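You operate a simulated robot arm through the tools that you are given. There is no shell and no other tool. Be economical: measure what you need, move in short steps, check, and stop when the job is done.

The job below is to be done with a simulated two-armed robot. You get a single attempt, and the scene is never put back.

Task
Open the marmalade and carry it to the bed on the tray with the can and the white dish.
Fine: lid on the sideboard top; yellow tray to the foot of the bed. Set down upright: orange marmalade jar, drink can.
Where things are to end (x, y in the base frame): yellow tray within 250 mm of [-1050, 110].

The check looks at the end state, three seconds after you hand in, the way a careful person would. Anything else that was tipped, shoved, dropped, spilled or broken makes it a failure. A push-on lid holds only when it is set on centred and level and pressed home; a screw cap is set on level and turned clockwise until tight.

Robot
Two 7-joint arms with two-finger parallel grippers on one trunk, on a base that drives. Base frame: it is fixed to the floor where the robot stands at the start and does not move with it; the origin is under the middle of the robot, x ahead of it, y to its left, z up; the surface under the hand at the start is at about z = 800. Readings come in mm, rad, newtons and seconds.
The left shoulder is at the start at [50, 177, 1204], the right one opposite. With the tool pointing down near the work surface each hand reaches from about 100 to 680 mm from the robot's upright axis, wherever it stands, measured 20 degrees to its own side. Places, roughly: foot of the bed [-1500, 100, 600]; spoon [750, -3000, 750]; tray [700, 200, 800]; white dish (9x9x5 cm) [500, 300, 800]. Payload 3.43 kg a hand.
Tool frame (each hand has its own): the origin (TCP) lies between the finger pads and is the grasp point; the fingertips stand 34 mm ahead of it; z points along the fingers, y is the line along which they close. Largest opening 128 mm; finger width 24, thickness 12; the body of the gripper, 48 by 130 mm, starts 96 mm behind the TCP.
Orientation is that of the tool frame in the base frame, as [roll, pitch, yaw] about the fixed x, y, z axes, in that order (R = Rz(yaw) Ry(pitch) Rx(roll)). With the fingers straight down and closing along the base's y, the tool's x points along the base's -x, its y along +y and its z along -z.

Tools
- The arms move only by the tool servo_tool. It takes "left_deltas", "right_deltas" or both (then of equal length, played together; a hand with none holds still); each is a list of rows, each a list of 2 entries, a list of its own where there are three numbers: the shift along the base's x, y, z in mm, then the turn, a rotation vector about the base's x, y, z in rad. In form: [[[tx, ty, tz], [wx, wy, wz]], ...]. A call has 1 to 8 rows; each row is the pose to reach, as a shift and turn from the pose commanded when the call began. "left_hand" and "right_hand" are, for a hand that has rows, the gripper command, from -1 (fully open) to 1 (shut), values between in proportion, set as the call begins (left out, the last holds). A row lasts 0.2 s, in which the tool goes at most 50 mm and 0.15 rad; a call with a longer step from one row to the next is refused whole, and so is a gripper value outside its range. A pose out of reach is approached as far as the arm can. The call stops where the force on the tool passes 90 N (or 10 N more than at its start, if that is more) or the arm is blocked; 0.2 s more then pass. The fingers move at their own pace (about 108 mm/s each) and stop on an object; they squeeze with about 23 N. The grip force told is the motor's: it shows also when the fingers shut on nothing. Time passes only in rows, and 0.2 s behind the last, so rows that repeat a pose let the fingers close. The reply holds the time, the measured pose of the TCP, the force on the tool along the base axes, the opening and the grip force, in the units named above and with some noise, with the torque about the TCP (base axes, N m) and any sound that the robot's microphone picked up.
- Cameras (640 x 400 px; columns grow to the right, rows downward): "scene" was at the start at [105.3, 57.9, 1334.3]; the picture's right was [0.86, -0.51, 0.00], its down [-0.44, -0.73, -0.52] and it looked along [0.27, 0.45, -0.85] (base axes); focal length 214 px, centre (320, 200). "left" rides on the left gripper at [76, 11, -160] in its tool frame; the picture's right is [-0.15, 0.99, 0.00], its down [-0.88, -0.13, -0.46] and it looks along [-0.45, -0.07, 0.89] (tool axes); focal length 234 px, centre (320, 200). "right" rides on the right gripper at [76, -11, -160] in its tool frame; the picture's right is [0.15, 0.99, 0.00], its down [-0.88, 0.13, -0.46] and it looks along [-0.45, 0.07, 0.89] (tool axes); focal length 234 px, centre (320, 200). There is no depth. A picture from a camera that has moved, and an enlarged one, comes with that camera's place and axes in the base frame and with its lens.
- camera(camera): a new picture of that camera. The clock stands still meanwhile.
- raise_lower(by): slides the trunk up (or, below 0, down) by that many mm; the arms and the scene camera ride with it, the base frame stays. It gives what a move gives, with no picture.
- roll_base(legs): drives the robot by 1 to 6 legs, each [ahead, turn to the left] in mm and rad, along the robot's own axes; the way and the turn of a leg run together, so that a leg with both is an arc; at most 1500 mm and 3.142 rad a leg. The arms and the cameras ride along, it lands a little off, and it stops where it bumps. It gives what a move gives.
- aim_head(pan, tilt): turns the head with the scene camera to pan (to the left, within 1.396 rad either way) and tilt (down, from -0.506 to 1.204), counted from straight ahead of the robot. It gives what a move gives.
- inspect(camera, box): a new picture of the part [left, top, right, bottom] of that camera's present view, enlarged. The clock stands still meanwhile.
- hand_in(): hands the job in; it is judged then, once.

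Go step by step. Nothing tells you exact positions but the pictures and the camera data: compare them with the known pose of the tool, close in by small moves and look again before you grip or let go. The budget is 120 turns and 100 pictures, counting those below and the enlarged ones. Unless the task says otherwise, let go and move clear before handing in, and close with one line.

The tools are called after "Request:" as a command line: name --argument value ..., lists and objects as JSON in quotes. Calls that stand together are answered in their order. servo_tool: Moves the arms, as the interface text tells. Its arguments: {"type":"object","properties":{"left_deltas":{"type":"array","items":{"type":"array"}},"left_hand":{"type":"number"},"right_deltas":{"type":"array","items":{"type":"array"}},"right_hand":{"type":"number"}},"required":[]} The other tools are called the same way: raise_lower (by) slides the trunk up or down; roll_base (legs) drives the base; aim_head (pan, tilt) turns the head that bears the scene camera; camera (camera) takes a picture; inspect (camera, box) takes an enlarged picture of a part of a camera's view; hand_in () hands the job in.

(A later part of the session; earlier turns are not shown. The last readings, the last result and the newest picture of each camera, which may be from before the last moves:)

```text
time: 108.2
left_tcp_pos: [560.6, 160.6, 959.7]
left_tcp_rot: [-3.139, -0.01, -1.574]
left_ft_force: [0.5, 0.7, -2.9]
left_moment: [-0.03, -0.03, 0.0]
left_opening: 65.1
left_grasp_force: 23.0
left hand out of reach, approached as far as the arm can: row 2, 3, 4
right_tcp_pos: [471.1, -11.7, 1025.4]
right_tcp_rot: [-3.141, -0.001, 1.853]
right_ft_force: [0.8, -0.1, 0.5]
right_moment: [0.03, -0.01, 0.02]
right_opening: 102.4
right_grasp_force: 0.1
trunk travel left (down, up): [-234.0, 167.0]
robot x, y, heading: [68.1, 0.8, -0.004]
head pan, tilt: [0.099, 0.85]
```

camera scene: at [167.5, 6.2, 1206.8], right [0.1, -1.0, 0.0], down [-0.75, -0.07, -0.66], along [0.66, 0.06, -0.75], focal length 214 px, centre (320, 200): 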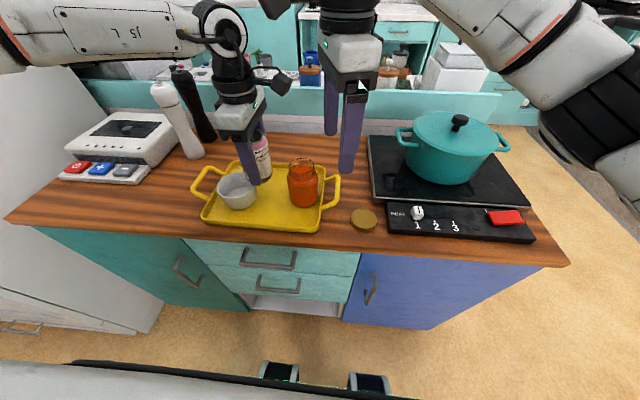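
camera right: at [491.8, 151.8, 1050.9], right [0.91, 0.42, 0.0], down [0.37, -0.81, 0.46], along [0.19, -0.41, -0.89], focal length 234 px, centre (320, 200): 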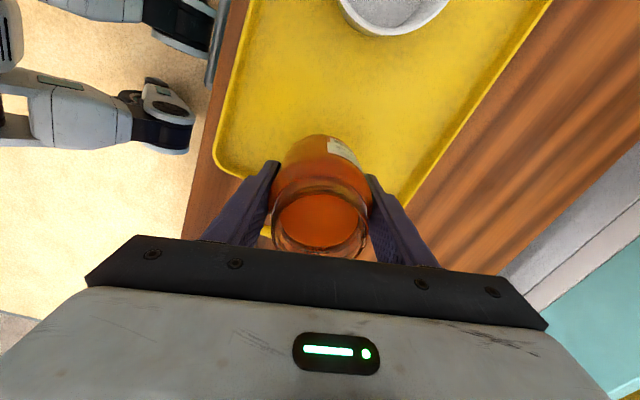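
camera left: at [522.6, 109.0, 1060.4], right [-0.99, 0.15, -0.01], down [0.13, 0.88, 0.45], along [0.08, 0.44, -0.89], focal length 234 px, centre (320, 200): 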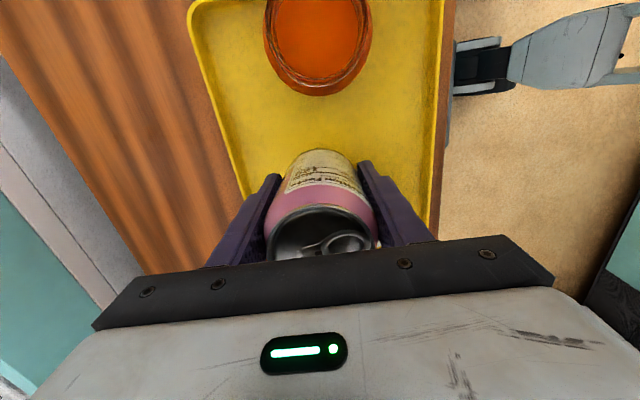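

At (561, 160) the spot is clear of both dish and jar. I'll lower in stages, turning the hand slightly back for slack.

Request:
servo_tool --left_deltas '[[[0, 0, 0], [0, 0, -0.13]], [[0, 0, 0], [0, 0, -0.25]], [[0, 0, -15], [0, 0, -0.25]], [[0, 0, -30], [0, 0, -0.25]], [[0, 0, -45], [0, 0, -0.25]]]' --left_hand 1

Request:
camera --camera "scene"

Request:
camera --camera "left"

```text
time: 109.4
left_tcp_pos: [559.9, 162.3, 914.7]
left_tcp_rot: [-3.138, -0.007, -1.824]
left_ft_force: [0.0, 0.5, -4.0]
left_moment: [-0.05, -0.01, 0.0]
left_opening: 65.3
left_grasp_force: 23.1
right_tcp_pos: [472.0, -12.0, 1023.6]
right_tcp_rot: [-3.141, 0.001, 1.853]
right_ft_force: [-0.3, 0.1, -0.3]
right_moment: [-0.02, -0.01, 0.01]
right_opening: 102.3
right_grasp_force: 0.0
trunk travel left (down, up): [-234.0, 167.0]
robot x, y, heading: [70.8, -2.3, -0.002]
head pan, tilt: [0.099, 0.85]
```

```text
22 pictures are left
camera scene: at [218.1, 7.0, 1206.1], right [0.1, -1.0, 0.0], down [-0.75, -0.07, -0.66], along [0.66, 0.06, -0.75], focal length 214 px, centre (320, 200)
```

scene: 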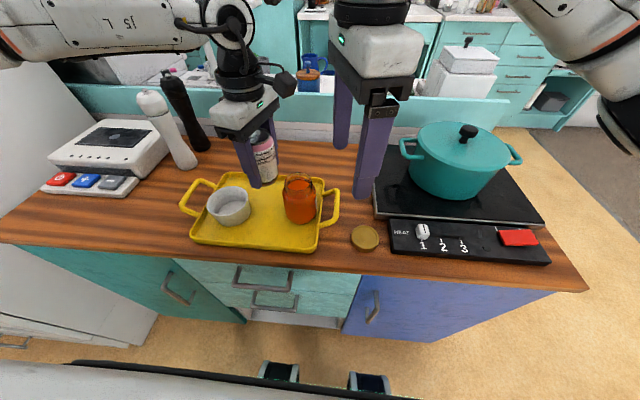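

```text
21 pictures are left
camera left: at [530.5, 92.6, 1075.0], right [-0.92, 0.39, 0.0], down [0.35, 0.82, 0.45], along [0.18, 0.41, -0.89], focal length 234 px, centre (320, 200)
```

left: 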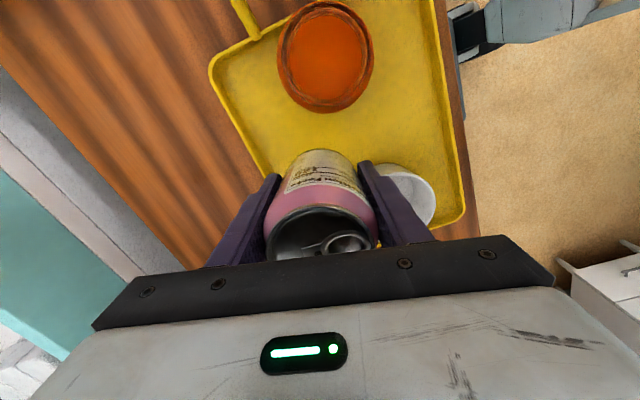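

The near finger would pass close to the dish, so I'll turn back to the earlier yaw and continue down gently.

Request:
servo_tool --left_deltas '[[[0, -2, 0], [0, 0, 0.13]], [[0, -3, 0], [0, 0, 0.25]], [[0, -3, -15], [0, 0, 0.25]], [[0, -3, -28], [0, 0, 0.25]], [[0, -3, -36], [0, 0, 0.25]], [[0, -3, -42], [0, 0, 0.25]]]' --left_hand 1

```text
time: 110.8
left_tcp_pos: [557.2, 162.6, 873.3]
left_tcp_rot: [-3.135, -0.009, -1.574]
left_ft_force: [0.4, -0.3, -3.1]
left_moment: [-0.04, -0.01, -0.01]
left_opening: 65.1
left_grasp_force: 22.8
left hand out of reach, approached as far as the arm can: row 4, 5, 6
right_tcp_pos: [470.9, -12.1, 1024.2]
right_tcp_rot: [-3.141, 0.002, 1.853]
right_ft_force: [0.2, 0.5, 0.2]
right_moment: [0.0, -0.01, 0.01]
right_opening: 102.1
right_grasp_force: 0.1
trunk travel left (down, up): [-234.0, 167.0]
robot x, y, heading: [68.9, -1.0, -0.002]
head pan, tilt: [0.099, 0.85]
```

Request:
servo_tool --left_deltas '[[[0, 0, -3], [0, 0, 0]], [[0, 0, -6], [0, 0, 0]], [[0, 0, -8], [0, 0, 0]]]' --left_hand 1

Request:
inspect --camera "scene" --box '[160, 120, 352, 240]'

```text
time: 111.6
left_tcp_pos: [554.8, 164.0, 865.9]
left_tcp_rot: [-3.138, -0.01, -1.573]
left_ft_force: [-0.5, 0.7, -2.8]
left_moment: [-0.03, -0.01, -0.02]
left_opening: 65.3
left_grasp_force: 23.4
right_tcp_pos: [471.7, -12.1, 1025.3]
right_tcp_rot: [3.141, 0.001, 1.853]
right_ft_force: [0.3, 0.4, 0.2]
right_moment: [0.0, 0.02, -0.02]
right_opening: 102.7
right_grasp_force: 0.1
trunk travel left (down, up): [-234.0, 167.0]
robot x, y, heading: [72.2, -0.9, 0.001]
head pan, tilt: [0.099, 0.85]
```

```text
3.33 times, centred on (256, 180) of scene
camera zoom: at [218.0, 6.9, 1206.1], right [0.1, -1.0, 0.0], down [-0.75, -0.07, -0.66], along [0.66, 0.06, -0.75], focal length 715 px, centre (533, 267)
```

zoom: 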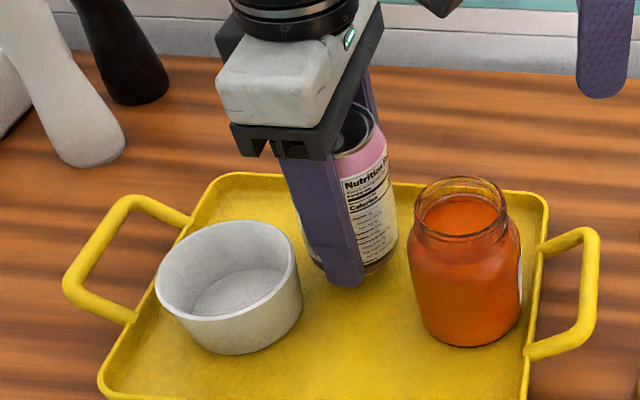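

The gaps are good. I'll lower the last millimetres with the trunk so the arm doesn't drift.

Request:
raise_lower --by -3

```text
time: 112.1
left_tcp_pos: [556.2, 164.8, 863.2]
left_tcp_rot: [-3.136, -0.008, -1.574]
left_ft_force: [0.0, -0.3, -4.1]
left_moment: [0.0, 0.03, -0.01]
left_opening: 65.2
left_grasp_force: 22.4
right_tcp_pos: [471.4, -12.2, 1021.5]
right_tcp_rot: [3.14, 0.001, 1.852]
right_ft_force: [0.0, 0.3, -0.3]
right_moment: [0.01, -0.01, -0.01]
right_opening: 102.4
right_grasp_force: 0.1
trunk travel left (down, up): [-231.0, 170.0]
robot x, y, heading: [69.4, 1.2, -0.0]
head pan, tilt: [0.099, 0.85]
```

Request:
raise_lower --by -4

```text
time: 112.6
left_tcp_pos: [556.6, 163.1, 858.6]
left_tcp_rot: [-3.136, -0.009, -1.574]
left_ft_force: [-0.7, -0.6, -4.5]
left_moment: [-0.02, -0.01, 0.01]
left_opening: 65.2
left_grasp_force: 23.1
right_tcp_pos: [472.5, -11.9, 1016.2]
right_tcp_rot: [3.14, 0.0, 1.852]
right_ft_force: [-0.9, -0.2, 0.2]
right_moment: [0.03, 0.0, 0.01]
right_opening: 102.4
right_grasp_force: 0.1
trunk travel left (down, up): [-227.0, 174.0]
robot x, y, heading: [68.5, 0.6, -0.003]
head pan, tilt: [0.099, 0.85]
```

Request:
raise_lower --by -4

Request:
inspect --camera "scene" --box '[216, 130, 312, 190]'

```text
time: 113.2
left_tcp_pos: [556.1, 163.9, 854.9]
left_tcp_rot: [-3.136, -0.009, -1.574]
left_ft_force: [0.3, 0.2, -2.0]
left_moment: [-0.02, 0.04, 0.01]
left_opening: 65.2
left_grasp_force: 23.3
right_tcp_pos: [472.4, -11.5, 1013.4]
right_tcp_rot: [-3.14, 0.0, 1.853]
right_ft_force: [0.3, 0.5, -0.5]
right_moment: [0.0, 0.01, -0.03]
right_opening: 102.7
right_grasp_force: 0.1
trunk travel left (down, up): [-223.0, 178.0]
robot x, y, heading: [70.5, -0.7, -0.003]
head pan, tilt: [0.099, 0.85]
```

```text
6.67 times, centred on (264, 160) of scene
camera zoom: at [217.9, 6.9, 1195.1], right [0.1, -1.0, 0.0], down [-0.75, -0.07, -0.66], along [0.66, 0.06, -0.75], focal length 1430 px, centre (693, 467)
```

zoom: 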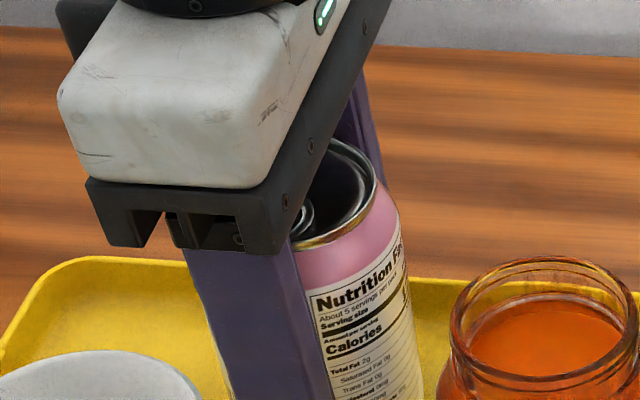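

Request:
raise_lower --by -3

```text
time: 113.7
left_tcp_pos: [556.0, 164.4, 851.8]
left_tcp_rot: [-3.136, -0.009, -1.573]
left_ft_force: [-0.4, 1.2, -1.5]
left_moment: [-0.03, 0.04, -0.02]
left_opening: 65.3
left_grasp_force: 22.9
right_tcp_pos: [470.7, -12.2, 1010.3]
right_tcp_rot: [-3.14, 0.002, 1.854]
right_ft_force: [0.3, -0.8, -0.4]
right_moment: [-0.01, -0.01, -0.01]
right_opening: 102.5
right_grasp_force: 0.0
trunk travel left (down, up): [-220.0, 181.0]
robot x, y, heading: [69.2, -4.6, -0.002]
head pan, tilt: [0.099, 0.85]
```

Request:
raise_lower --by -3

```text
time: 114.2
left_tcp_pos: [555.8, 162.7, 852.2]
left_tcp_rot: [-3.129, -0.01, -1.573]
left_ft_force: [-2.3, 5.1, 16.4]
left_moment: [-0.14, 0.19, -0.12]
left_opening: 65.2
left_grasp_force: 23.6
right_tcp_pos: [470.2, -11.4, 1008.1]
right_tcp_rot: [3.14, 0.0, 1.853]
right_ft_force: [-1.1, 0.0, -0.3]
right_moment: [0.01, 0.01, 0.01]
right_opening: 102.6
right_grasp_force: 0.1
trunk travel left (down, up): [-217.0, 184.0]
robot x, y, heading: [70.4, -1.7, -0.0]
head pan, tilt: [0.099, 0.85]
```

The can is standing on the tray. I'll open the hand just enough and rise straight up with the trunk.

Request:
servo_tool --left_deltas '[[[0, 0, 0], [0, 0, 0]], [[0, 0, 0], [0, 0, 0]]]' --left_hand -0.3

Request:
raise_lower --by 115

Request:
inspect --camera "scene" --box '[140, 140, 396, 300]'

```text
time: 114.8
left_tcp_pos: [555.9, 165.0, 848.2]
left_tcp_rot: [-3.136, -0.009, -1.573]
left_ft_force: [-0.2, 0.1, -0.1]
left_moment: [-0.01, 0.0, 0.03]
left_opening: 83.2
left_grasp_force: 0.0
right_tcp_pos: [471.1, -13.5, 1006.7]
right_tcp_rot: [3.141, 0.0, 1.853]
right_ft_force: [-0.1, 0.4, 0.4]
right_moment: [-0.01, -0.01, -0.01]
right_opening: 102.6
right_grasp_force: 0.0
trunk travel left (down, up): [-217.0, 184.0]
robot x, y, heading: [72.1, -0.9, 0.001]
head pan, tilt: [0.099, 0.85]
```

```text
time: 116.3
left_tcp_pos: [556.9, 163.8, 963.4]
left_tcp_rot: [-3.137, -0.008, -1.574]
left_ft_force: [-0.3, -0.7, 0.7]
left_moment: [0.0, -0.01, -0.02]
left_opening: 83.2
left_grasp_force: 0.0
right_tcp_pos: [471.2, -12.3, 1122.4]
right_tcp_rot: [3.141, -0.001, 1.854]
right_ft_force: [-0.6, -0.7, -0.1]
right_moment: [-0.01, 0.04, 0.03]
right_opening: 102.2
right_grasp_force: 0.0
trunk travel left (down, up): [-332.0, 69.0]
robot x, y, heading: [73.1, -2.3, -0.0]
head pan, tilt: [0.099, 0.85]
```

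```text
2.50 times, centred on (268, 220) of scene
camera zoom: at [218.0, 6.9, 1304.1], right [0.1, -1.0, 0.0], down [-0.75, -0.07, -0.66], along [0.66, 0.06, -0.75], focal length 536 px, centre (450, 150)
```

zoom: 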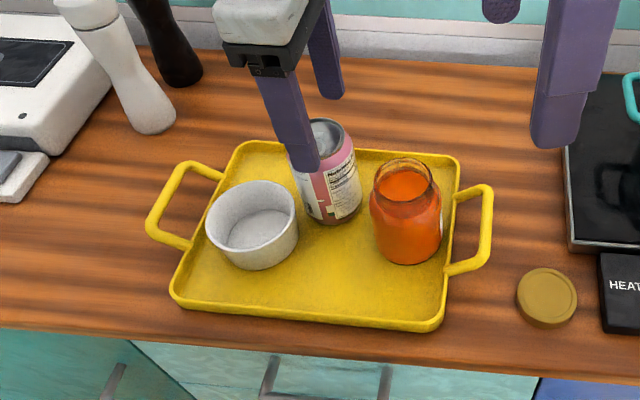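

All three stand well on the tray. Next I'll raise the left hand, back up 50 mm for elbow room, and turn both hands to close along y above the handles.

Request:
servo_tool --left_deltas '[[[0, 0, 20], [0, 0, 0]], [[0, 0, 50], [0, 0, 0]], [[-4, 22, 60], [0, 0, -0.14]], [[-8, 50, 60], [0, 0, -0.28]], [[-12, 80, 60], [0, 0, -0.42]], [[-16, 110, 60], [0, 0, -0.56]], [[-20, 145, 60], [0, 0, -0.7]], [[-25, 181, 60], [0, 0, -0.84]]]' --right_deltas '[[[0, 0, 0], [0, 0, 0.14]], [[0, 0, 0], [0, 0, 0.28]], [[0, 0, 0], [0, 0, 0.42]], [[0, 0, 0], [0, 0, 0.56]], [[0, 0, 0], [0, 0, 0.7]], [[0, 0, 0], [0, 0, 0.84]], [[0, 0, 0], [0, 0, 0.98]], [[0, 0, 0], [0, 0, 1.12]]]' --left_hand -0.2 --right_hand -0.2

Request:
servo_tool --left_deltas '[[[0, 0, 0], [0, 0, -0.14]], [[0, 0, 0], [0, 0, -0.28]], [[0, 0, 0], [0, 0, -0.42]], [[0, 0, 0], [0, 0, -0.56]], [[0, 0, 0], [0, 0, -0.73]]]' --left_hand -0.2

Request:
roll_base --legs '[[-50, 0]]'

Request:
raise_lower --by -98

```text
time: 118.1
left_tcp_pos: [530.3, 346.1, 1025.2]
left_tcp_rot: [-3.137, -0.009, -2.415]
left_ft_force: [0.0, 0.0, 0.0]
left_moment: [-0.02, 0.02, 0.04]
left_opening: 76.6
left_grasp_force: 0.0
right_tcp_pos: [469.9, -11.3, 1122.1]
right_tcp_rot: [3.141, 0.0, 2.976]
right_ft_force: [-0.5, -0.1, -0.3]
right_moment: [-0.03, -0.02, 0.01]
right_opening: 76.8
right_grasp_force: 0.1
trunk travel left (down, up): [-332.0, 69.0]
robot x, y, heading: [69.3, -0.8, -0.001]
head pan, tilt: [0.099, 0.85]
```

```text
refused: row 5 steps farther than a row can; nothing moved
```

```text
time: 119.0
left_tcp_pos: [480.5, 344.7, 1024.5]
left_tcp_rot: [-3.138, -0.009, -2.414]
left_ft_force: [0.1, -0.1, -0.5]
left_moment: [0.03, -0.02, 0.01]
left_opening: 76.8
left_grasp_force: 0.0
right_tcp_pos: [419.4, -11.8, 1122.8]
right_tcp_rot: [-3.141, 0.001, 2.973]
right_ft_force: [-0.3, 0.0, 0.9]
right_moment: [0.0, 0.0, 0.0]
right_opening: 76.8
right_grasp_force: 0.1
trunk travel left (down, up): [-332.0, 69.0]
robot x, y, heading: [18.6, -2.8, -0.002]
head pan, tilt: [0.099, 0.85]
```

```text
time: 120.3
left_tcp_pos: [481.1, 344.9, 926.7]
left_tcp_rot: [-3.135, -0.009, -2.414]
left_ft_force: [-0.2, 0.1, 0.2]
left_moment: [0.0, -0.01, 0.01]
left_opening: 76.9
left_grasp_force: 0.0
right_tcp_pos: [419.8, -12.1, 1025.0]
right_tcp_rot: [-3.141, 0.0, 2.972]
right_ft_force: [0.1, 0.8, -0.4]
right_moment: [0.0, 0.01, 0.02]
right_opening: 77.1
right_grasp_force: 0.2
trunk travel left (down, up): [-234.0, 167.0]
robot x, y, heading: [17.4, 1.0, -0.0]
head pan, tilt: [0.099, 0.85]
```

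I'll redo the refused turn with shorter steps and bring both hands above the handle bars.

Request:
servo_tool --left_deltas '[[[8, 0, 0], [0, 0, -0.13]], [[16, 0, 0], [0, 0, -0.26]], [[24, 0, 0], [0, 0, -0.39]], [[32, 0, 0], [0, 0, -0.52]], [[40, 0, 0], [0, 0, -0.64]], [[47, 0, 0], [0, 0, -0.727]]]' --right_deltas '[[[20, 1, 0], [0, 0, 0.03]], [[40, 2, -10], [0, 0, 0.06]], [[60, 3, -30], [0, 0, 0.09]], [[80, 5, -50], [0, 0, 0.12]], [[100, 6, -70], [0, 0, 0.15]], [[120, 7, -95], [0, 0, 0.17]]]' --left_hand 0.3 --right_hand 0.3

Request:
camera --camera "left"

Request:
camera --camera "right"

Request:
camera --camera "scene"

```text
time: 121.7
left_tcp_pos: [530.0, 343.6, 926.6]
left_tcp_rot: [-3.137, -0.009, 3.14]
left_ft_force: [0.0, 0.1, 0.6]
left_moment: [0.02, 0.0, -0.02]
left_opening: 44.7
left_grasp_force: 0.1
right_tcp_pos: [542.1, -5.4, 929.5]
right_tcp_rot: [-3.141, 0.0, -3.14]
right_ft_force: [-0.1, 0.3, -0.2]
right_moment: [-0.02, 0.03, 0.02]
right_opening: 44.7
right_grasp_force: 0.1
trunk travel left (down, up): [-234.0, 167.0]
robot x, y, heading: [17.6, -1.1, -0.002]
head pan, tilt: [0.099, 0.85]
```

```text
17 pictures are left
camera left: at [454.6, 357.3, 1086.4], right [0.15, 0.99, -0.01], down [0.88, -0.13, 0.45], along [0.44, -0.07, -0.89], focal length 234 px, centre (320, 200)
```

left: 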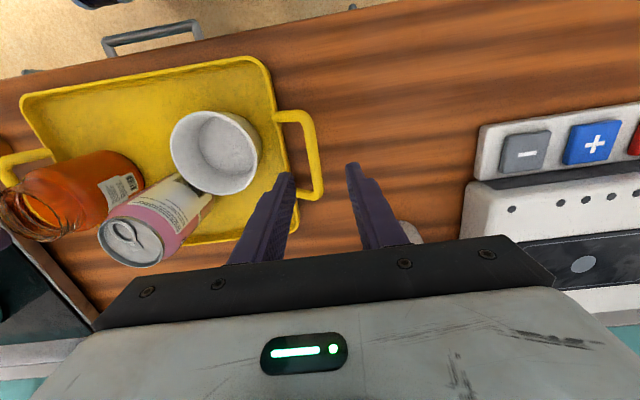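

```text
16 pictures are left
camera right: at [466.2, -17.2, 1087.1], right [-0.15, 0.99, 0.0], down [0.88, 0.13, 0.46], along [0.45, 0.07, -0.89], focal length 234 px, centre (320, 200)
```

right: 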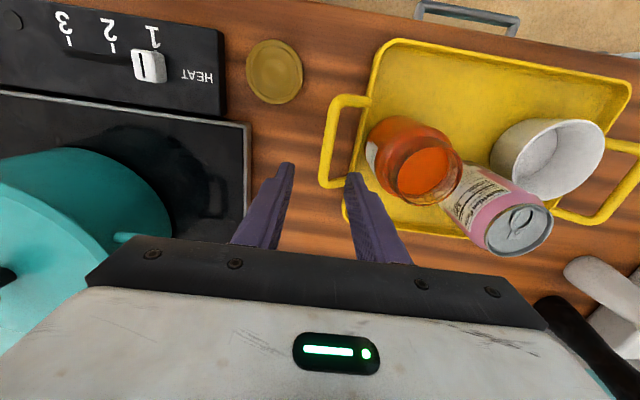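

```text
15 pictures are left
camera scene: at [167.8, 6.9, 1206.1], right [0.1, -1.0, 0.0], down [-0.75, -0.07, -0.66], along [0.66, 0.06, -0.75], focal length 214 px, centre (320, 200)
```

scene: 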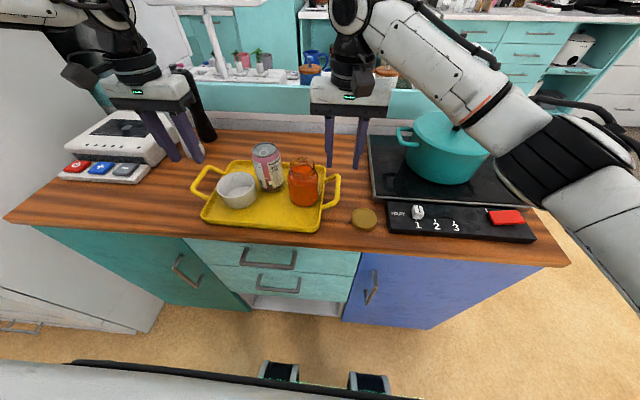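

Measured from the wrist cameras, the left bar is at (529, 336) and the right bar at (530, 4). I'll narrow the fingers, align, and come down to just above the bars.

Request:
servo_tool --left_deltas '[[[2, -7, 0], [0.004, -0.009, 0]], [[2, -7, -15], [0.004, -0.009, 0]], [[2, -7, -30], [0.004, -0.009, 0]], [[2, -7, -45], [0.004, -0.009, 0]], [[2, -7, -58], [0.004, -0.009, 0]]]' --right_deltas '[[[-10, 9, 0], [0, 0, 0]], [[-10, 9, -15], [0, 0, 0]], [[-10, 9, -30], [0, 0, 0]], [[-10, 9, -45], [0, 0, 0]], [[-10, 9, -61], [0, 0, 0]]]' --left_hand 0.53 --right_hand 0.53

Request:
inspect --camera "left" --box '[200, 60, 440, 260]'

Request:
inspect --camera "right" --box '[200, 60, 440, 260]'

```text
time: 122.9
left_tcp_pos: [530.3, 337.0, 868.1]
left_tcp_rot: [-3.139, -0.001, -3.141]
left_ft_force: [0.5, 0.0, 0.1]
left_moment: [0.0, 0.03, -0.01]
left_opening: 30.3
left_grasp_force: 0.1
right_tcp_pos: [530.0, 3.3, 869.0]
right_tcp_rot: [-3.141, 0.0, -3.139]
right_ft_force: [0.0, 0.5, 0.2]
right_moment: [-0.01, 0.04, -0.01]
right_opening: 29.9
right_grasp_force: 0.0
trunk travel left (down, up): [-234.0, 167.0]
robot x, y, heading: [21.7, -3.0, 0.001]
head pan, tilt: [0.099, 0.85]
```

```text
2.00 times, centred on (320, 160) of left
camera zoom: at [454.6, 349.4, 1028.0], right [0.15, 0.99, 0.0], down [0.88, -0.13, 0.46], along [0.45, -0.07, -0.89], focal length 468 px, centre (320, 280)
```

zoom: 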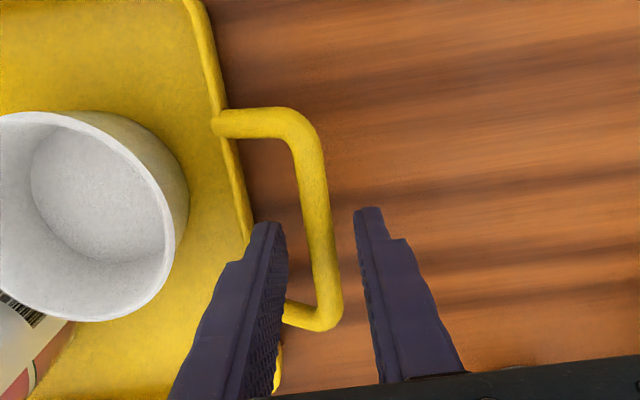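

```text
2.00 times, centred on (320, 160) of right
camera zoom: at [456.0, -7.8, 1027.5], right [-0.15, 0.99, 0.0], down [0.88, 0.13, 0.46], along [0.45, 0.07, -0.89], focal length 468 px, centre (320, 280)
```

zoom: 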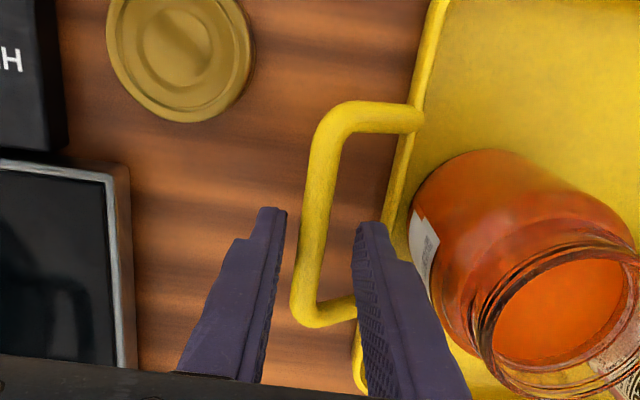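

Both sets of fingers straddle their bars. I'll nudge the right by 2.5 mm and go down to grip height.

Request:
servo_tool --left_deltas '[[[0, 0, -6], [0, 0, 0]], [[0, 0, -14], [0, 0, 0]], [[0, 0, -22], [0, 0, 0]], [[0, 0, -29], [0, 0, 0]]]' --right_deltas '[[[0, -2.5, -6], [0, 0, 0]], [[0, -2.5, -14], [0, 0, 0]], [[0, -2.5, -22], [0, 0, 0]], [[0, -2.5, -30], [0, 0, 0]]]' --left_hand 0.53 --right_hand 0.53

Request:
inspect --camera "scene" --box '[160, 110, 400, 260]'

```text
time: 123.9
left_tcp_pos: [529.7, 337.6, 838.5]
left_tcp_rot: [-3.141, 0.001, 3.141]
left_ft_force: [0.2, -0.6, -0.1]
left_moment: [0.01, -0.01, 0.02]
left_opening: 30.1
left_grasp_force: 0.1
right_tcp_pos: [531.7, 1.2, 838.2]
right_tcp_rot: [-3.14, 0.0, -3.141]
right_ft_force: [-0.3, -0.1, 0.7]
right_moment: [0.01, -0.03, -0.01]
right_opening: 30.1
right_grasp_force: 0.0
trunk travel left (down, up): [-234.0, 167.0]
robot x, y, heading: [16.1, -0.4, -0.008]
head pan, tilt: [0.099, 0.85]
```

```text
2.67 times, centred on (280, 185) of scene
camera zoom: at [167.6, 6.9, 1206.1], right [0.1, -1.0, 0.0], down [-0.75, -0.07, -0.66], along [0.66, 0.06, -0.75], focal length 572 px, centre (427, 240)
```

zoom: 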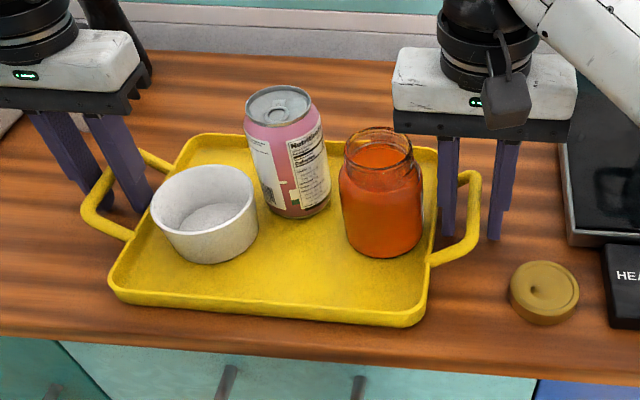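

Both hands are placed right. I'll close on the bars, then lift a little with the trunk so the tray stays level.

Request:
servo_tool --left_deltas '[[[0, 0, 0], [0, 0, 0]], [[0, 0, 0], [0, 0, 0]], [[0, 0, 0], [0, 0, 0]]]' --right_deltas '[[[0, 0, 0], [0, 0, 0]], [[0, 0, 0], [0, 0, 0]], [[0, 0, 0], [0, 0, 0]]]' --left_hand 1 --right_hand 1

Request:
raise_lower --by 15

Request:
inspect --camera "scene" --box '[160, 110, 400, 260]'

```text
time: 124.7
left_tcp_pos: [530.9, 338.6, 838.6]
left_tcp_rot: [3.141, -0.001, -3.14]
left_ft_force: [-0.2, 1.7, -0.1]
left_moment: [-0.01, -0.11, 0.5]
left_opening: 11.9
left_grasp_force: 22.6
right_tcp_pos: [531.2, 1.5, 837.4]
right_tcp_rot: [3.142, 0.0, -3.14]
right_ft_force: [-1.8, -1.4, 0.4]
right_moment: [-0.01, -0.15, -0.63]
right_opening: 11.7
right_grasp_force: 22.4
trunk travel left (down, up): [-234.0, 167.0]
robot x, y, heading: [19.9, -1.4, 0.0]
head pan, tilt: [0.099, 0.85]
```

```text
time: 125.3
left_tcp_pos: [530.7, 338.2, 852.4]
left_tcp_rot: [-3.139, -0.004, 3.141]
left_ft_force: [-0.5, 0.9, -6.5]
left_moment: [-0.04, 0.06, 0.44]
left_opening: 11.4
left_grasp_force: 22.8
right_tcp_pos: [531.8, 0.8, 851.8]
right_tcp_rot: [-3.139, -0.002, 3.14]
right_ft_force: [0.6, -1.3, -8.4]
right_moment: [-0.02, -0.06, -0.57]
right_opening: 11.6
right_grasp_force: 22.8
trunk travel left (down, up): [-249.0, 152.0]
robot x, y, heading: [20.9, -2.2, -0.002]
head pan, tilt: [0.099, 0.85]
```

```text
2.67 times, centred on (280, 185) of scene
camera zoom: at [169.0, 7.4, 1220.8], right [0.1, -1.0, 0.0], down [-0.75, -0.07, -0.66], along [0.66, 0.06, -0.75], focal length 572 px, centre (427, 240)
```

zoom: 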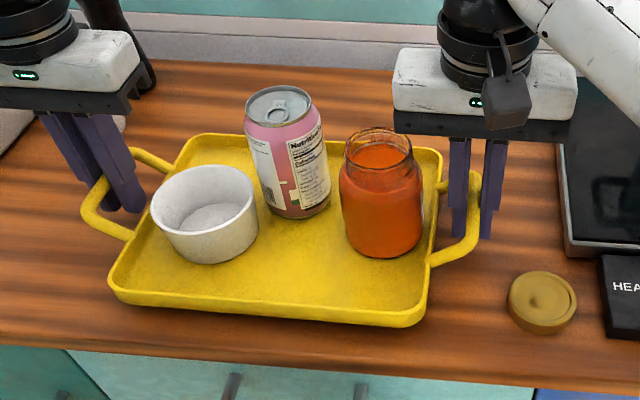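

The tray is lifted level, about 15 N in total. I'll raise it a bit more, back away from the sideboard, and look around.

Request:
raise_lower --by 35

Request:
roll_base --legs '[[-150, 0], [-150, 0]]'

Request:
aim_head --pan -1.39 --tilt 0.35

Request:
camera --camera "scene"

Request:
aim_head --pan 0 --tilt 0.85

Request:
camera --camera "scene"

```text
time: 126.1
left_tcp_pos: [530.8, 337.7, 887.9]
left_tcp_rot: [-3.14, -0.003, 3.14]
left_ft_force: [-1.1, 1.3, -5.9]
left_moment: [0.01, 0.02, 0.46]
left_opening: 11.6
left_grasp_force: 22.8
right_tcp_pos: [531.3, 1.9, 887.3]
right_tcp_rot: [-3.139, -0.002, 3.141]
right_ft_force: [0.9, -1.4, -8.3]
right_moment: [0.02, -0.06, -0.57]
right_opening: 12.1
right_grasp_force: 23.5
trunk travel left (down, up): [-284.0, 117.0]
robot x, y, heading: [19.1, -0.0, -0.005]
head pan, tilt: [0.099, 0.85]
```

```text
time: 128.5
left_tcp_pos: [231.9, 339.1, 888.5]
left_tcp_rot: [-3.14, -0.001, -3.14]
left_ft_force: [-0.5, 3.6, -6.7]
left_moment: [-0.05, -0.05, 0.45]
left_opening: 11.8
left_grasp_force: 23.1
right_tcp_pos: [234.1, 2.1, 888.0]
right_tcp_rot: [-3.141, -0.001, -3.139]
right_ft_force: [-0.3, -4.8, -8.1]
right_moment: [0.02, -0.01, -0.57]
right_opening: 11.8
right_grasp_force: 23.0
trunk travel left (down, up): [-284.0, 117.0]
robot x, y, heading: [-279.2, -2.8, -0.001]
head pan, tilt: [0.099, 0.85]
```

```text
time: 130.1
left_tcp_pos: [232.2, 339.5, 888.1]
left_tcp_rot: [-3.141, -0.002, -3.139]
left_ft_force: [-0.2, -2.5, -5.9]
left_moment: [0.0, 0.14, 0.45]
left_opening: 11.5
left_grasp_force: 22.7
right_tcp_pos: [234.8, 2.1, 887.1]
right_tcp_rot: [-3.14, -0.003, -3.139]
right_ft_force: [-0.5, 2.9, -8.6]
right_moment: [-0.01, -0.19, -0.54]
right_opening: 11.9
right_grasp_force: 22.6
trunk travel left (down, up): [-284.0, 117.0]
robot x, y, heading: [-275.8, 1.7, -0.001]
head pan, tilt: [-1.389, 0.351]
```

```text
10 pictures are left
camera scene: at [-190.3, -91.6, 1299.7], right [-0.98, -0.18, 0.0], down [-0.06, 0.34, -0.94], along [0.17, -0.92, -0.34], focal length 214 px, centre (320, 200)
```

scene: 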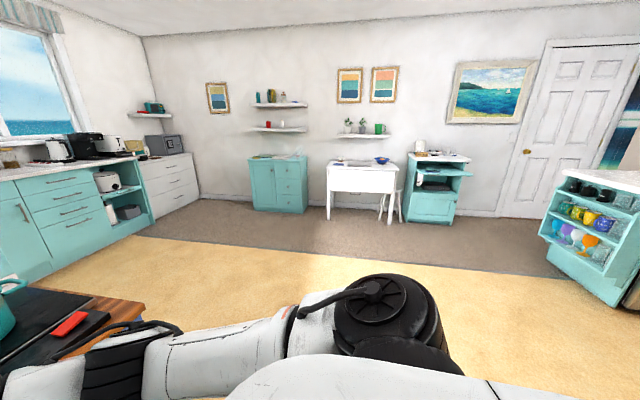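

```text
time: 131.6
left_tcp_pos: [232.7, 338.9, 888.0]
left_tcp_rot: [-3.141, -0.003, -3.14]
left_ft_force: [0.1, -1.6, -5.8]
left_moment: [-0.01, -0.01, 0.48]
left_opening: 11.9
left_grasp_force: 22.9
right_tcp_pos: [233.0, 1.1, 886.9]
right_tcp_rot: [-3.141, 0.0, -3.14]
right_ft_force: [-0.4, 1.9, -8.7]
right_moment: [0.0, 0.01, -0.57]
right_opening: 12.0
right_grasp_force: 22.9
trunk travel left (down, up): [-284.0, 117.0]
robot x, y, heading: [-276.1, 0.7, -0.002]
head pan, tilt: [0.0, 0.85]
```

```text
9 pictures are left
camera scene: at [-128.9, -0.1, 1255.9], right [0.0, -1.0, 0.0], down [-0.75, 0.0, -0.66], along [0.66, 0.0, -0.75], focal length 214 px, centre (320, 200)
```

scene: 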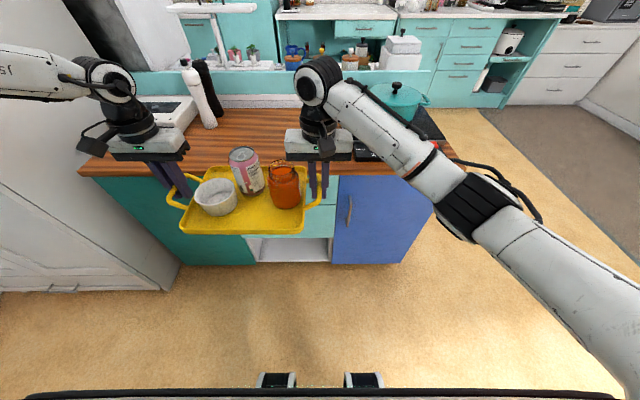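

The right side is open floor. First I'll centre the tray in front of me by shifting both hands together 165 mm to the right.

Request:
servo_tool --left_deltas '[[[0, -12, 0], [0, 0, 0]], [[0, -32, 0], [0, 0, 0]], [[0, -55, 0], [0, 0, 0]], [[0, -80, 0], [0, 0, 0]], [[0, -105, 0], [0, 0, 0]], [[0, -130, 0], [0, 0, 0]], [[0, -152, 0], [0, 0, 0]], [[0, -165, 0], [0, 0, 0]]]' --right_deltas '[[[0, -12, 0], [0, 0, 0]], [[0, -32, 0], [0, 0, 0]], [[0, -55, 0], [0, 0, 0]], [[0, -80, 0], [0, 0, 0]], [[0, -105, 0], [0, 0, 0]], [[0, -130, 0], [0, 0, 0]], [[0, -152, 0], [0, 0, 0]], [[0, -165, 0], [0, 0, 0]]]' --left_hand 1 --right_hand 1

```text
time: 133.4
left_tcp_pos: [225.2, 181.4, 894.1]
left_tcp_rot: [-3.122, 0.005, 3.136]
left_ft_force: [1.3, -40.4, -7.6]
left_moment: [0.33, -0.36, 0.54]
left_opening: 12.5
left_grasp_force: 22.9
left hand out of reach, approached as far as the arm can: row 7, 8
right_tcp_pos: [233.7, -156.6, 888.0]
right_tcp_rot: [3.125, 0.003, -3.125]
right_ft_force: [-2.0, 40.7, -7.2]
right_moment: [-0.39, 0.35, -0.32]
right_opening: 11.8
right_grasp_force: 23.0
trunk travel left (down, up): [-284.0, 117.0]
robot x, y, heading: [-278.3, -0.4, 0.005]
head pan, tilt: [0.0, 0.85]
```

The left arm lagged slightly and the hands are pulling on each other (40 N). I'll relax that by moving the right hand back about 8 mm.

Request:
servo_tool --right_deltas '[[[-1, 3, 1], [0, 0, 0]], [[-3, 6, 3], [0, 0, 0]], [[-4, 8, 4], [0, 0, 0]]]' --right_hand 1

Request:
inspect --camera "scene" --box '[160, 80, 480, 280]'

```text
time: 134.2
left_tcp_pos: [224.8, 185.4, 892.9]
left_tcp_rot: [-3.128, 0.003, -3.14]
left_ft_force: [1.5, -32.0, -6.5]
left_moment: [0.17, -0.07, 0.52]
left_opening: 12.2
left_grasp_force: 23.1
right_tcp_pos: [229.7, -150.9, 891.4]
right_tcp_rot: [3.134, -0.001, -3.134]
right_ft_force: [-0.4, 33.0, -8.6]
right_moment: [-0.23, 0.0, -0.45]
right_opening: 11.5
right_grasp_force: 22.4
trunk travel left (down, up): [-284.0, 117.0]
robot x, y, heading: [-279.9, -0.2, -0.001]
head pan, tilt: [0.0, 0.85]
```

```text
2.00 times, centred on (320, 180) of scene
camera zoom: at [-128.9, -0.4, 1255.9], right [0.0, -1.0, 0.0], down [-0.75, 0.0, -0.66], along [0.66, 0.0, -0.75], focal length 429 px, centre (320, 240)
```

zoom: 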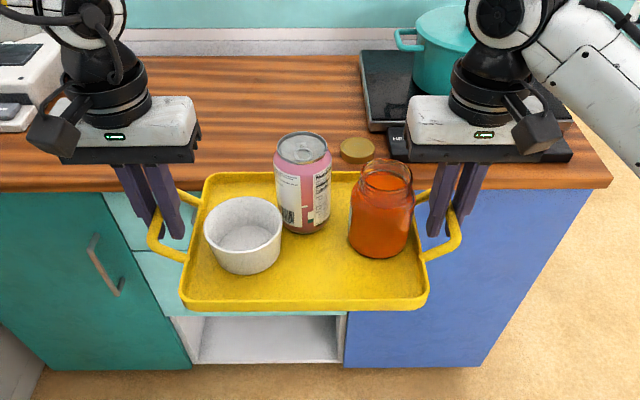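

Request:
servo_tool --right_deltas '[[[0, 5, 0], [0, 0, 0]], [[0, 11, 0], [0, 0, 0]], [[0, 16, 0], [0, 0, 0]]]' --right_hand 1

```text
time: 135.0
left_tcp_pos: [224.9, 193.5, 890.7]
left_tcp_rot: [3.133, -0.001, -3.135]
left_ft_force: [2.3, 7.0, -5.9]
left_moment: [-0.04, 0.17, 0.57]
left_opening: 12.0
left_grasp_force: 23.9
right_tcp_pos: [231.1, -143.1, 890.5]
right_tcp_rot: [-3.133, -0.004, 3.137]
right_ft_force: [-2.6, -6.6, -7.9]
right_moment: [0.09, -0.18, 0.27]
right_opening: 11.8
right_grasp_force: 23.1
trunk travel left (down, up): [-284.0, 117.0]
robot x, y, heading: [-276.5, 4.5, -0.001]
head pan, tilt: [0.0, 0.85]
```

The forces are down to 7 N and the tray is level at z ≈ 890. Now I'll turn around to the right.

Request:
roll_base --legs '[[0, -0.5], [0, -0.5], [0, -0.57]]'

Request:
camera --camera "scene"

```text
time: 139.8
left_tcp_pos: [-90.1, -503.7, 890.1]
left_tcp_rot: [3.13, -0.002, 1.568]
left_ft_force: [31.9, -1.1, -5.5]
left_moment: [-0.03, 0.17, 0.52]
left_opening: 11.9
left_grasp_force: 22.5
right_tcp_pos: [-425.1, -507.5, 890.7]
right_tcp_rot: [-3.132, -0.005, 1.561]
right_ft_force: [-31.1, 1.7, -8.7]
right_moment: [0.02, -0.26, 0.1]
right_opening: 11.8
right_grasp_force: 23.0
trunk travel left (down, up): [-284.0, 117.0]
robot x, y, heading: [-280.6, 3.0, -1.576]
head pan, tilt: [0.0, 0.85]
```

```text
7 pictures are left
camera scene: at [-279.7, -149.6, 1255.9], right [-1.0, 0.01, 0.0], down [0.01, 0.75, -0.66], along [0.0, -0.66, -0.75], focal length 214 px, centre (320, 200)
```

scene: 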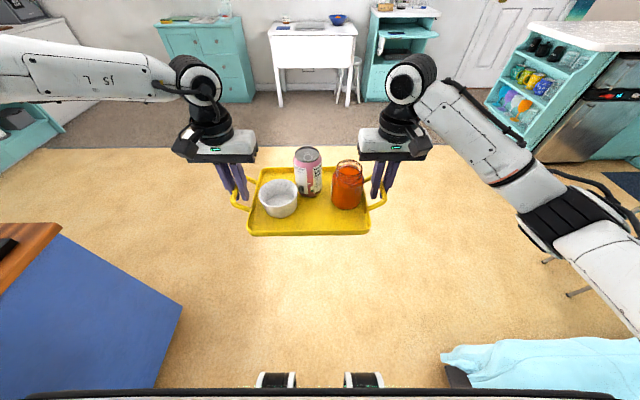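

All is steady. The bed's near corner is at about (-575, -209). I'll back up 110 mm (toward +y) to line up, then finish the turn toward the bed.

Request:
roll_base --legs '[[-110, 0], [0, -0.5], [0, -0.5], [0, -0.57]]'

Request:
camera --camera "scene"

```text
time: 145.5
left_tcp_pos: [-784.4, -72.9, 890.4]
left_tcp_rot: [3.13, -0.004, -0.015]
left_ft_force: [-1.7, -0.5, -7.2]
left_moment: [0.0, 0.05, 0.55]
left_opening: 12.2
left_grasp_force: 22.8
right_tcp_pos: [-783.6, 262.5, 889.9]
right_tcp_rot: [-3.13, -0.005, -0.021]
right_ft_force: [1.7, 0.5, -8.3]
right_moment: [-0.06, -0.01, 0.07]
right_opening: 11.7
right_grasp_force: 23.1
trunk travel left (down, up): [-284.0, 117.0]
robot x, y, heading: [-281.0, 110.7, 3.122]
head pan, tilt: [0.0, 0.85]
```

```text
6 pictures are left
camera scene: at [-426.9, 112.8, 1255.9], right [0.02, 1.0, 0.0], down [0.75, -0.01, -0.66], along [-0.66, 0.01, -0.75], focal length 214 px, centre (320, 200)
```

scene: 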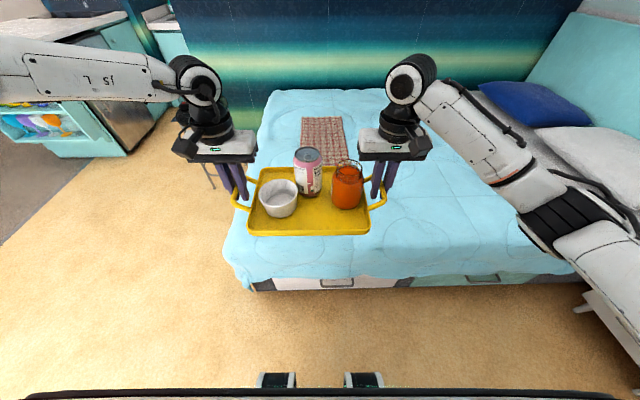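

The bed is ahead with its near edge at x ≈ -690, and the tray is level. I'll drive 190 mm closer, which puts the tray at about (-975, 95), still clear of the bed side.

Request:
roll_base --legs '[[190, 0]]'

Request:
raise_lower --by -200

Request:
camera --camera "scene"

```text
time: 147.0
left_tcp_pos: [-974.4, -69.3, 890.2]
left_tcp_rot: [3.13, -0.002, -0.014]
left_ft_force: [-2.7, 1.9, -6.9]
left_moment: [0.01, 0.14, 0.59]
left_opening: 12.0
left_grasp_force: 23.1
right_tcp_pos: [-973.6, 268.3, 889.9]
right_tcp_rot: [-3.132, -0.006, -0.023]
right_ft_force: [1.8, -0.9, -8.4]
right_moment: [0.04, -0.17, 0.08]
right_opening: 11.8
right_grasp_force: 23.0
trunk travel left (down, up): [-284.0, 117.0]
robot x, y, heading: [-466.3, 115.0, 3.123]
head pan, tilt: [0.0, 0.85]
```

```text
time: 149.2
left_tcp_pos: [-974.0, -69.7, 690.5]
left_tcp_rot: [3.131, -0.005, -0.013]
left_ft_force: [-1.9, 0.7, -5.8]
left_moment: [0.0, 0.15, 0.53]
left_opening: 11.8
left_grasp_force: 22.9
right_tcp_pos: [-973.5, 267.3, 690.7]
right_tcp_rot: [-3.132, -0.005, -0.022]
right_ft_force: [1.5, -1.5, -9.1]
right_moment: [0.03, -0.21, 0.08]
right_opening: 11.6
right_grasp_force: 22.8
trunk travel left (down, up): [-84.0, 317.0]
robot x, y, heading: [-469.8, 116.2, 3.124]
head pan, tilt: [0.0, 0.85]
```

```text
5 pictures are left
camera scene: at [-617.0, 116.2, 1056.0], right [0.02, 1.0, 0.0], down [0.75, -0.01, -0.66], along [-0.66, 0.01, -0.75], focal length 214 px, centre (320, 200)
```

scene: 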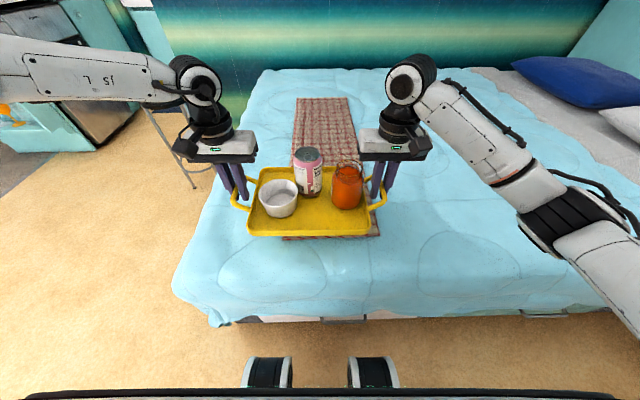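

The tray hovers over the bed on a flat runner. I'll lower further and watch the forces.

Request:
raise_lower --by -40

Request:
raise_lower --by -6

```text
time: 150.0
left_tcp_pos: [-974.4, -69.6, 649.9]
left_tcp_rot: [3.131, -0.003, -0.013]
left_ft_force: [-1.0, 1.8, -6.1]
left_moment: [0.01, 0.09, 0.58]
left_opening: 12.0
left_grasp_force: 22.7
right_tcp_pos: [-972.7, 266.2, 650.3]
right_tcp_rot: [-3.132, -0.005, -0.022]
right_ft_force: [1.7, -1.9, -7.4]
right_moment: [0.0, -0.04, 0.03]
right_opening: 11.8
right_grasp_force: 23.4
trunk travel left (down, up): [-44.0, 357.0]
robot x, y, heading: [-469.6, 116.4, 3.124]
head pan, tilt: [0.0, 0.85]
```

```text
time: 150.6
left_tcp_pos: [-975.3, -69.3, 644.6]
left_tcp_rot: [3.131, -0.004, -0.013]
left_ft_force: [-2.1, 2.2, -5.6]
left_moment: [0.01, 0.02, 0.58]
left_opening: 11.9
left_grasp_force: 23.5
right_tcp_pos: [-974.3, 267.4, 645.1]
right_tcp_rot: [-3.132, -0.007, -0.022]
right_ft_force: [1.4, -0.5, -8.7]
right_moment: [0.06, -0.03, 0.06]
right_opening: 11.6
right_grasp_force: 23.3
trunk travel left (down, up): [-38.0, 363.0]
robot x, y, heading: [-472.7, 114.9, 3.121]
head pan, tilt: [0.0, 0.85]
```

Request:
raise_lower --by -5

Request:
raise_lower --by -3

```text
time: 151.1
left_tcp_pos: [-974.2, -70.0, 639.3]
left_tcp_rot: [3.132, -0.003, -0.015]
left_ft_force: [-2.2, 2.3, -5.9]
left_moment: [-0.04, -0.04, 0.58]
left_opening: 11.9
left_grasp_force: 22.7
right_tcp_pos: [-973.9, 266.7, 640.1]
right_tcp_rot: [-3.131, -0.004, -0.021]
right_ft_force: [1.7, -1.6, -8.1]
right_moment: [-0.01, 0.03, 0.03]
right_opening: 11.6
right_grasp_force: 23.4
trunk travel left (down, up): [-33.0, 368.0]
robot x, y, heading: [-467.8, 113.5, 3.125]
head pan, tilt: [0.0, 0.85]
```

```text
time: 151.6
left_tcp_pos: [-974.1, -69.7, 637.1]
left_tcp_rot: [3.132, -0.005, -0.015]
left_ft_force: [-1.3, 1.0, -5.4]
left_moment: [-0.01, -0.05, 0.55]
left_opening: 11.8
left_grasp_force: 22.7
right_tcp_pos: [-973.3, 266.3, 635.7]
right_tcp_rot: [-3.131, -0.005, -0.022]
right_ft_force: [2.1, -1.4, -9.0]
right_moment: [0.01, 0.05, 0.04]
right_opening: 11.8
right_grasp_force: 22.8
trunk travel left (down, up): [-30.0, 371.0]
robot x, y, heading: [-467.1, 113.4, 3.123]
head pan, tilt: [0.0, 0.85]
```

Request:
raise_lower --by -3

Request:
inspect --camera "scene" --box '[200, 120, 440, 270]'

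```text
time: 152.2
left_tcp_pos: [-974.4, -69.5, 633.8]
left_tcp_rot: [3.131, -0.005, -0.014]
left_ft_force: [-1.7, 0.9, -6.5]
left_moment: [0.03, -0.08, 0.56]
left_opening: 11.5
left_grasp_force: 23.0
right_tcp_pos: [-973.7, 267.1, 633.6]
right_tcp_rot: [-3.131, -0.004, -0.023]
right_ft_force: [2.4, -0.4, -7.5]
right_moment: [0.03, 0.04, 0.03]
right_opening: 11.5
right_grasp_force: 23.4
trunk travel left (down, up): [-27.0, 374.0]
robot x, y, heading: [-473.0, 117.7, 3.117]
head pan, tilt: [0.0, 0.85]
```

```text
2.67 times, centred on (320, 195) of scene
camera zoom: at [-617.0, 116.2, 998.9], right [0.02, 1.0, 0.0], down [0.75, -0.01, -0.66], along [-0.66, 0.01, -0.75], focal length 572 px, centre (320, 213)
```

zoom: 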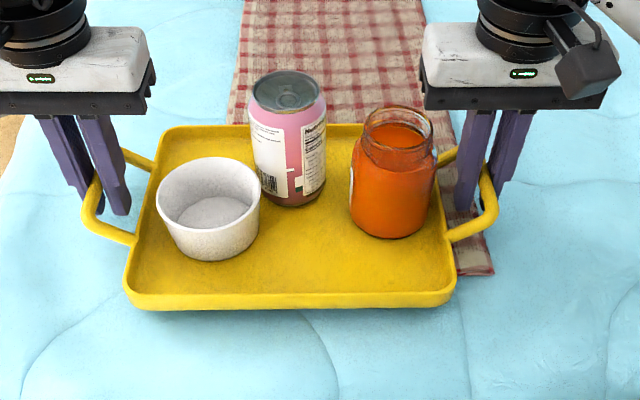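

Nearly down. I'll keep lowering in small steps.

Request:
raise_lower --by -4

Request:
raise_lower --by -4

```text
time: 152.7
left_tcp_pos: [-973.5, -70.2, 629.7]
left_tcp_rot: [3.132, -0.005, -0.014]
left_ft_force: [-2.0, 1.5, -5.5]
left_moment: [-0.03, -0.01, 0.55]
left_opening: 11.9
left_grasp_force: 23.1
right_tcp_pos: [-973.6, 266.7, 630.4]
right_tcp_rot: [-3.131, -0.006, -0.023]
right_ft_force: [2.7, -0.1, -7.2]
right_moment: [0.02, 0.08, 0.01]
right_opening: 11.6
right_grasp_force: 22.6
trunk travel left (down, up): [-23.0, 378.0]
robot x, y, heading: [-469.1, 117.4, 3.122]
head pan, tilt: [0.0, 0.85]
```

```text
time: 153.2
left_tcp_pos: [-974.8, -69.4, 628.0]
left_tcp_rot: [3.131, -0.001, -0.013]
left_ft_force: [-0.6, -0.1, 3.0]
left_moment: [-0.04, 0.29, 0.55]
left_opening: 11.9
left_grasp_force: 23.4
right_tcp_pos: [-973.6, 267.5, 627.9]
right_tcp_rot: [-3.131, -0.003, -0.023]
right_ft_force: [2.6, 0.1, 3.2]
right_moment: [-0.03, -0.05, 0.01]
right_opening: 11.6
right_grasp_force: 23.1
trunk travel left (down, up): [-19.0, 382.0]
robot x, y, heading: [-468.1, 111.4, 3.124]
head pan, tilt: [0.0, 0.85]
```

The bed carries the tray now: both forces flipped to about +3 N. I'll open slightly and rise straight up with the trunk.

Request:
servo_tool --left_deltas '[[[0, 0, 0], [0, 0, 0]], [[0, 0, 0], [0, 0, 0]], [[0, 0, 0], [0, 0, 0]]]' --right_deltas '[[[0, 0, 0], [0, 0, 0]], [[0, 0, 0], [0, 0, 0]], [[0, 0, 0], [0, 0, 0]]]' --left_hand 0.55 --right_hand 0.55

Request:
raise_lower --by 40

Request:
inspect --camera "scene" --box '[200, 120, 440, 270]'

```text
time: 154.0
left_tcp_pos: [-972.9, -69.8, 626.1]
left_tcp_rot: [3.13, -0.002, -0.013]
left_ft_force: [-1.3, -0.1, 0.4]
left_moment: [0.01, 0.02, 0.02]
left_opening: 28.6
left_grasp_force: 0.0
right_tcp_pos: [-972.9, 266.8, 626.4]
right_tcp_rot: [-3.131, -0.006, -0.024]
right_ft_force: [0.6, 0.2, -0.2]
right_moment: [-0.01, 0.01, 0.0]
right_opening: 28.8
right_grasp_force: 0.0
trunk travel left (down, up): [-19.0, 382.0]
robot x, y, heading: [-470.4, 111.4, 3.122]
head pan, tilt: [0.0, 0.85]
```

```text
time: 154.8
left_tcp_pos: [-974.3, -70.1, 666.5]
left_tcp_rot: [3.133, -0.002, -0.015]
left_ft_force: [0.2, 0.5, 0.3]
left_moment: [-0.01, 0.03, -0.03]
left_opening: 28.6
left_grasp_force: 0.0
right_tcp_pos: [-972.6, 267.4, 666.2]
right_tcp_rot: [-3.131, -0.005, -0.022]
right_ft_force: [-0.7, 0.1, -0.3]
right_moment: [0.01, -0.01, 0.04]
right_opening: 28.9
right_grasp_force: 0.1
trunk travel left (down, up): [-59.0, 342.0]
robot x, y, heading: [-467.6, 113.0, 3.123]
head pan, tilt: [0.0, 0.85]
```

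```text
2.67 times, centred on (320, 195) of scene
camera zoom: at [-616.3, 116.2, 1031.1], right [0.02, 1.0, 0.0], down [0.75, -0.01, -0.66], along [-0.66, 0.01, -0.75], focal length 572 px, centre (320, 213)
```

zoom: 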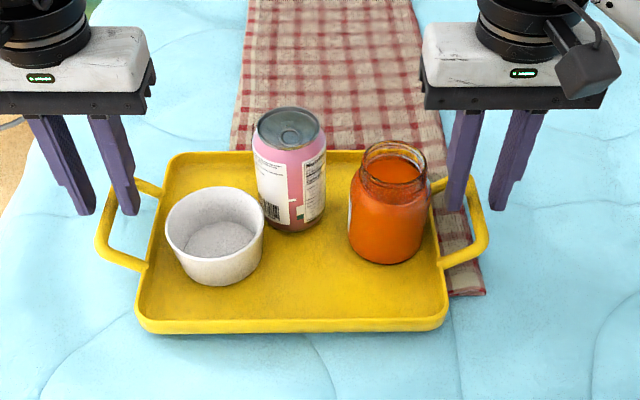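

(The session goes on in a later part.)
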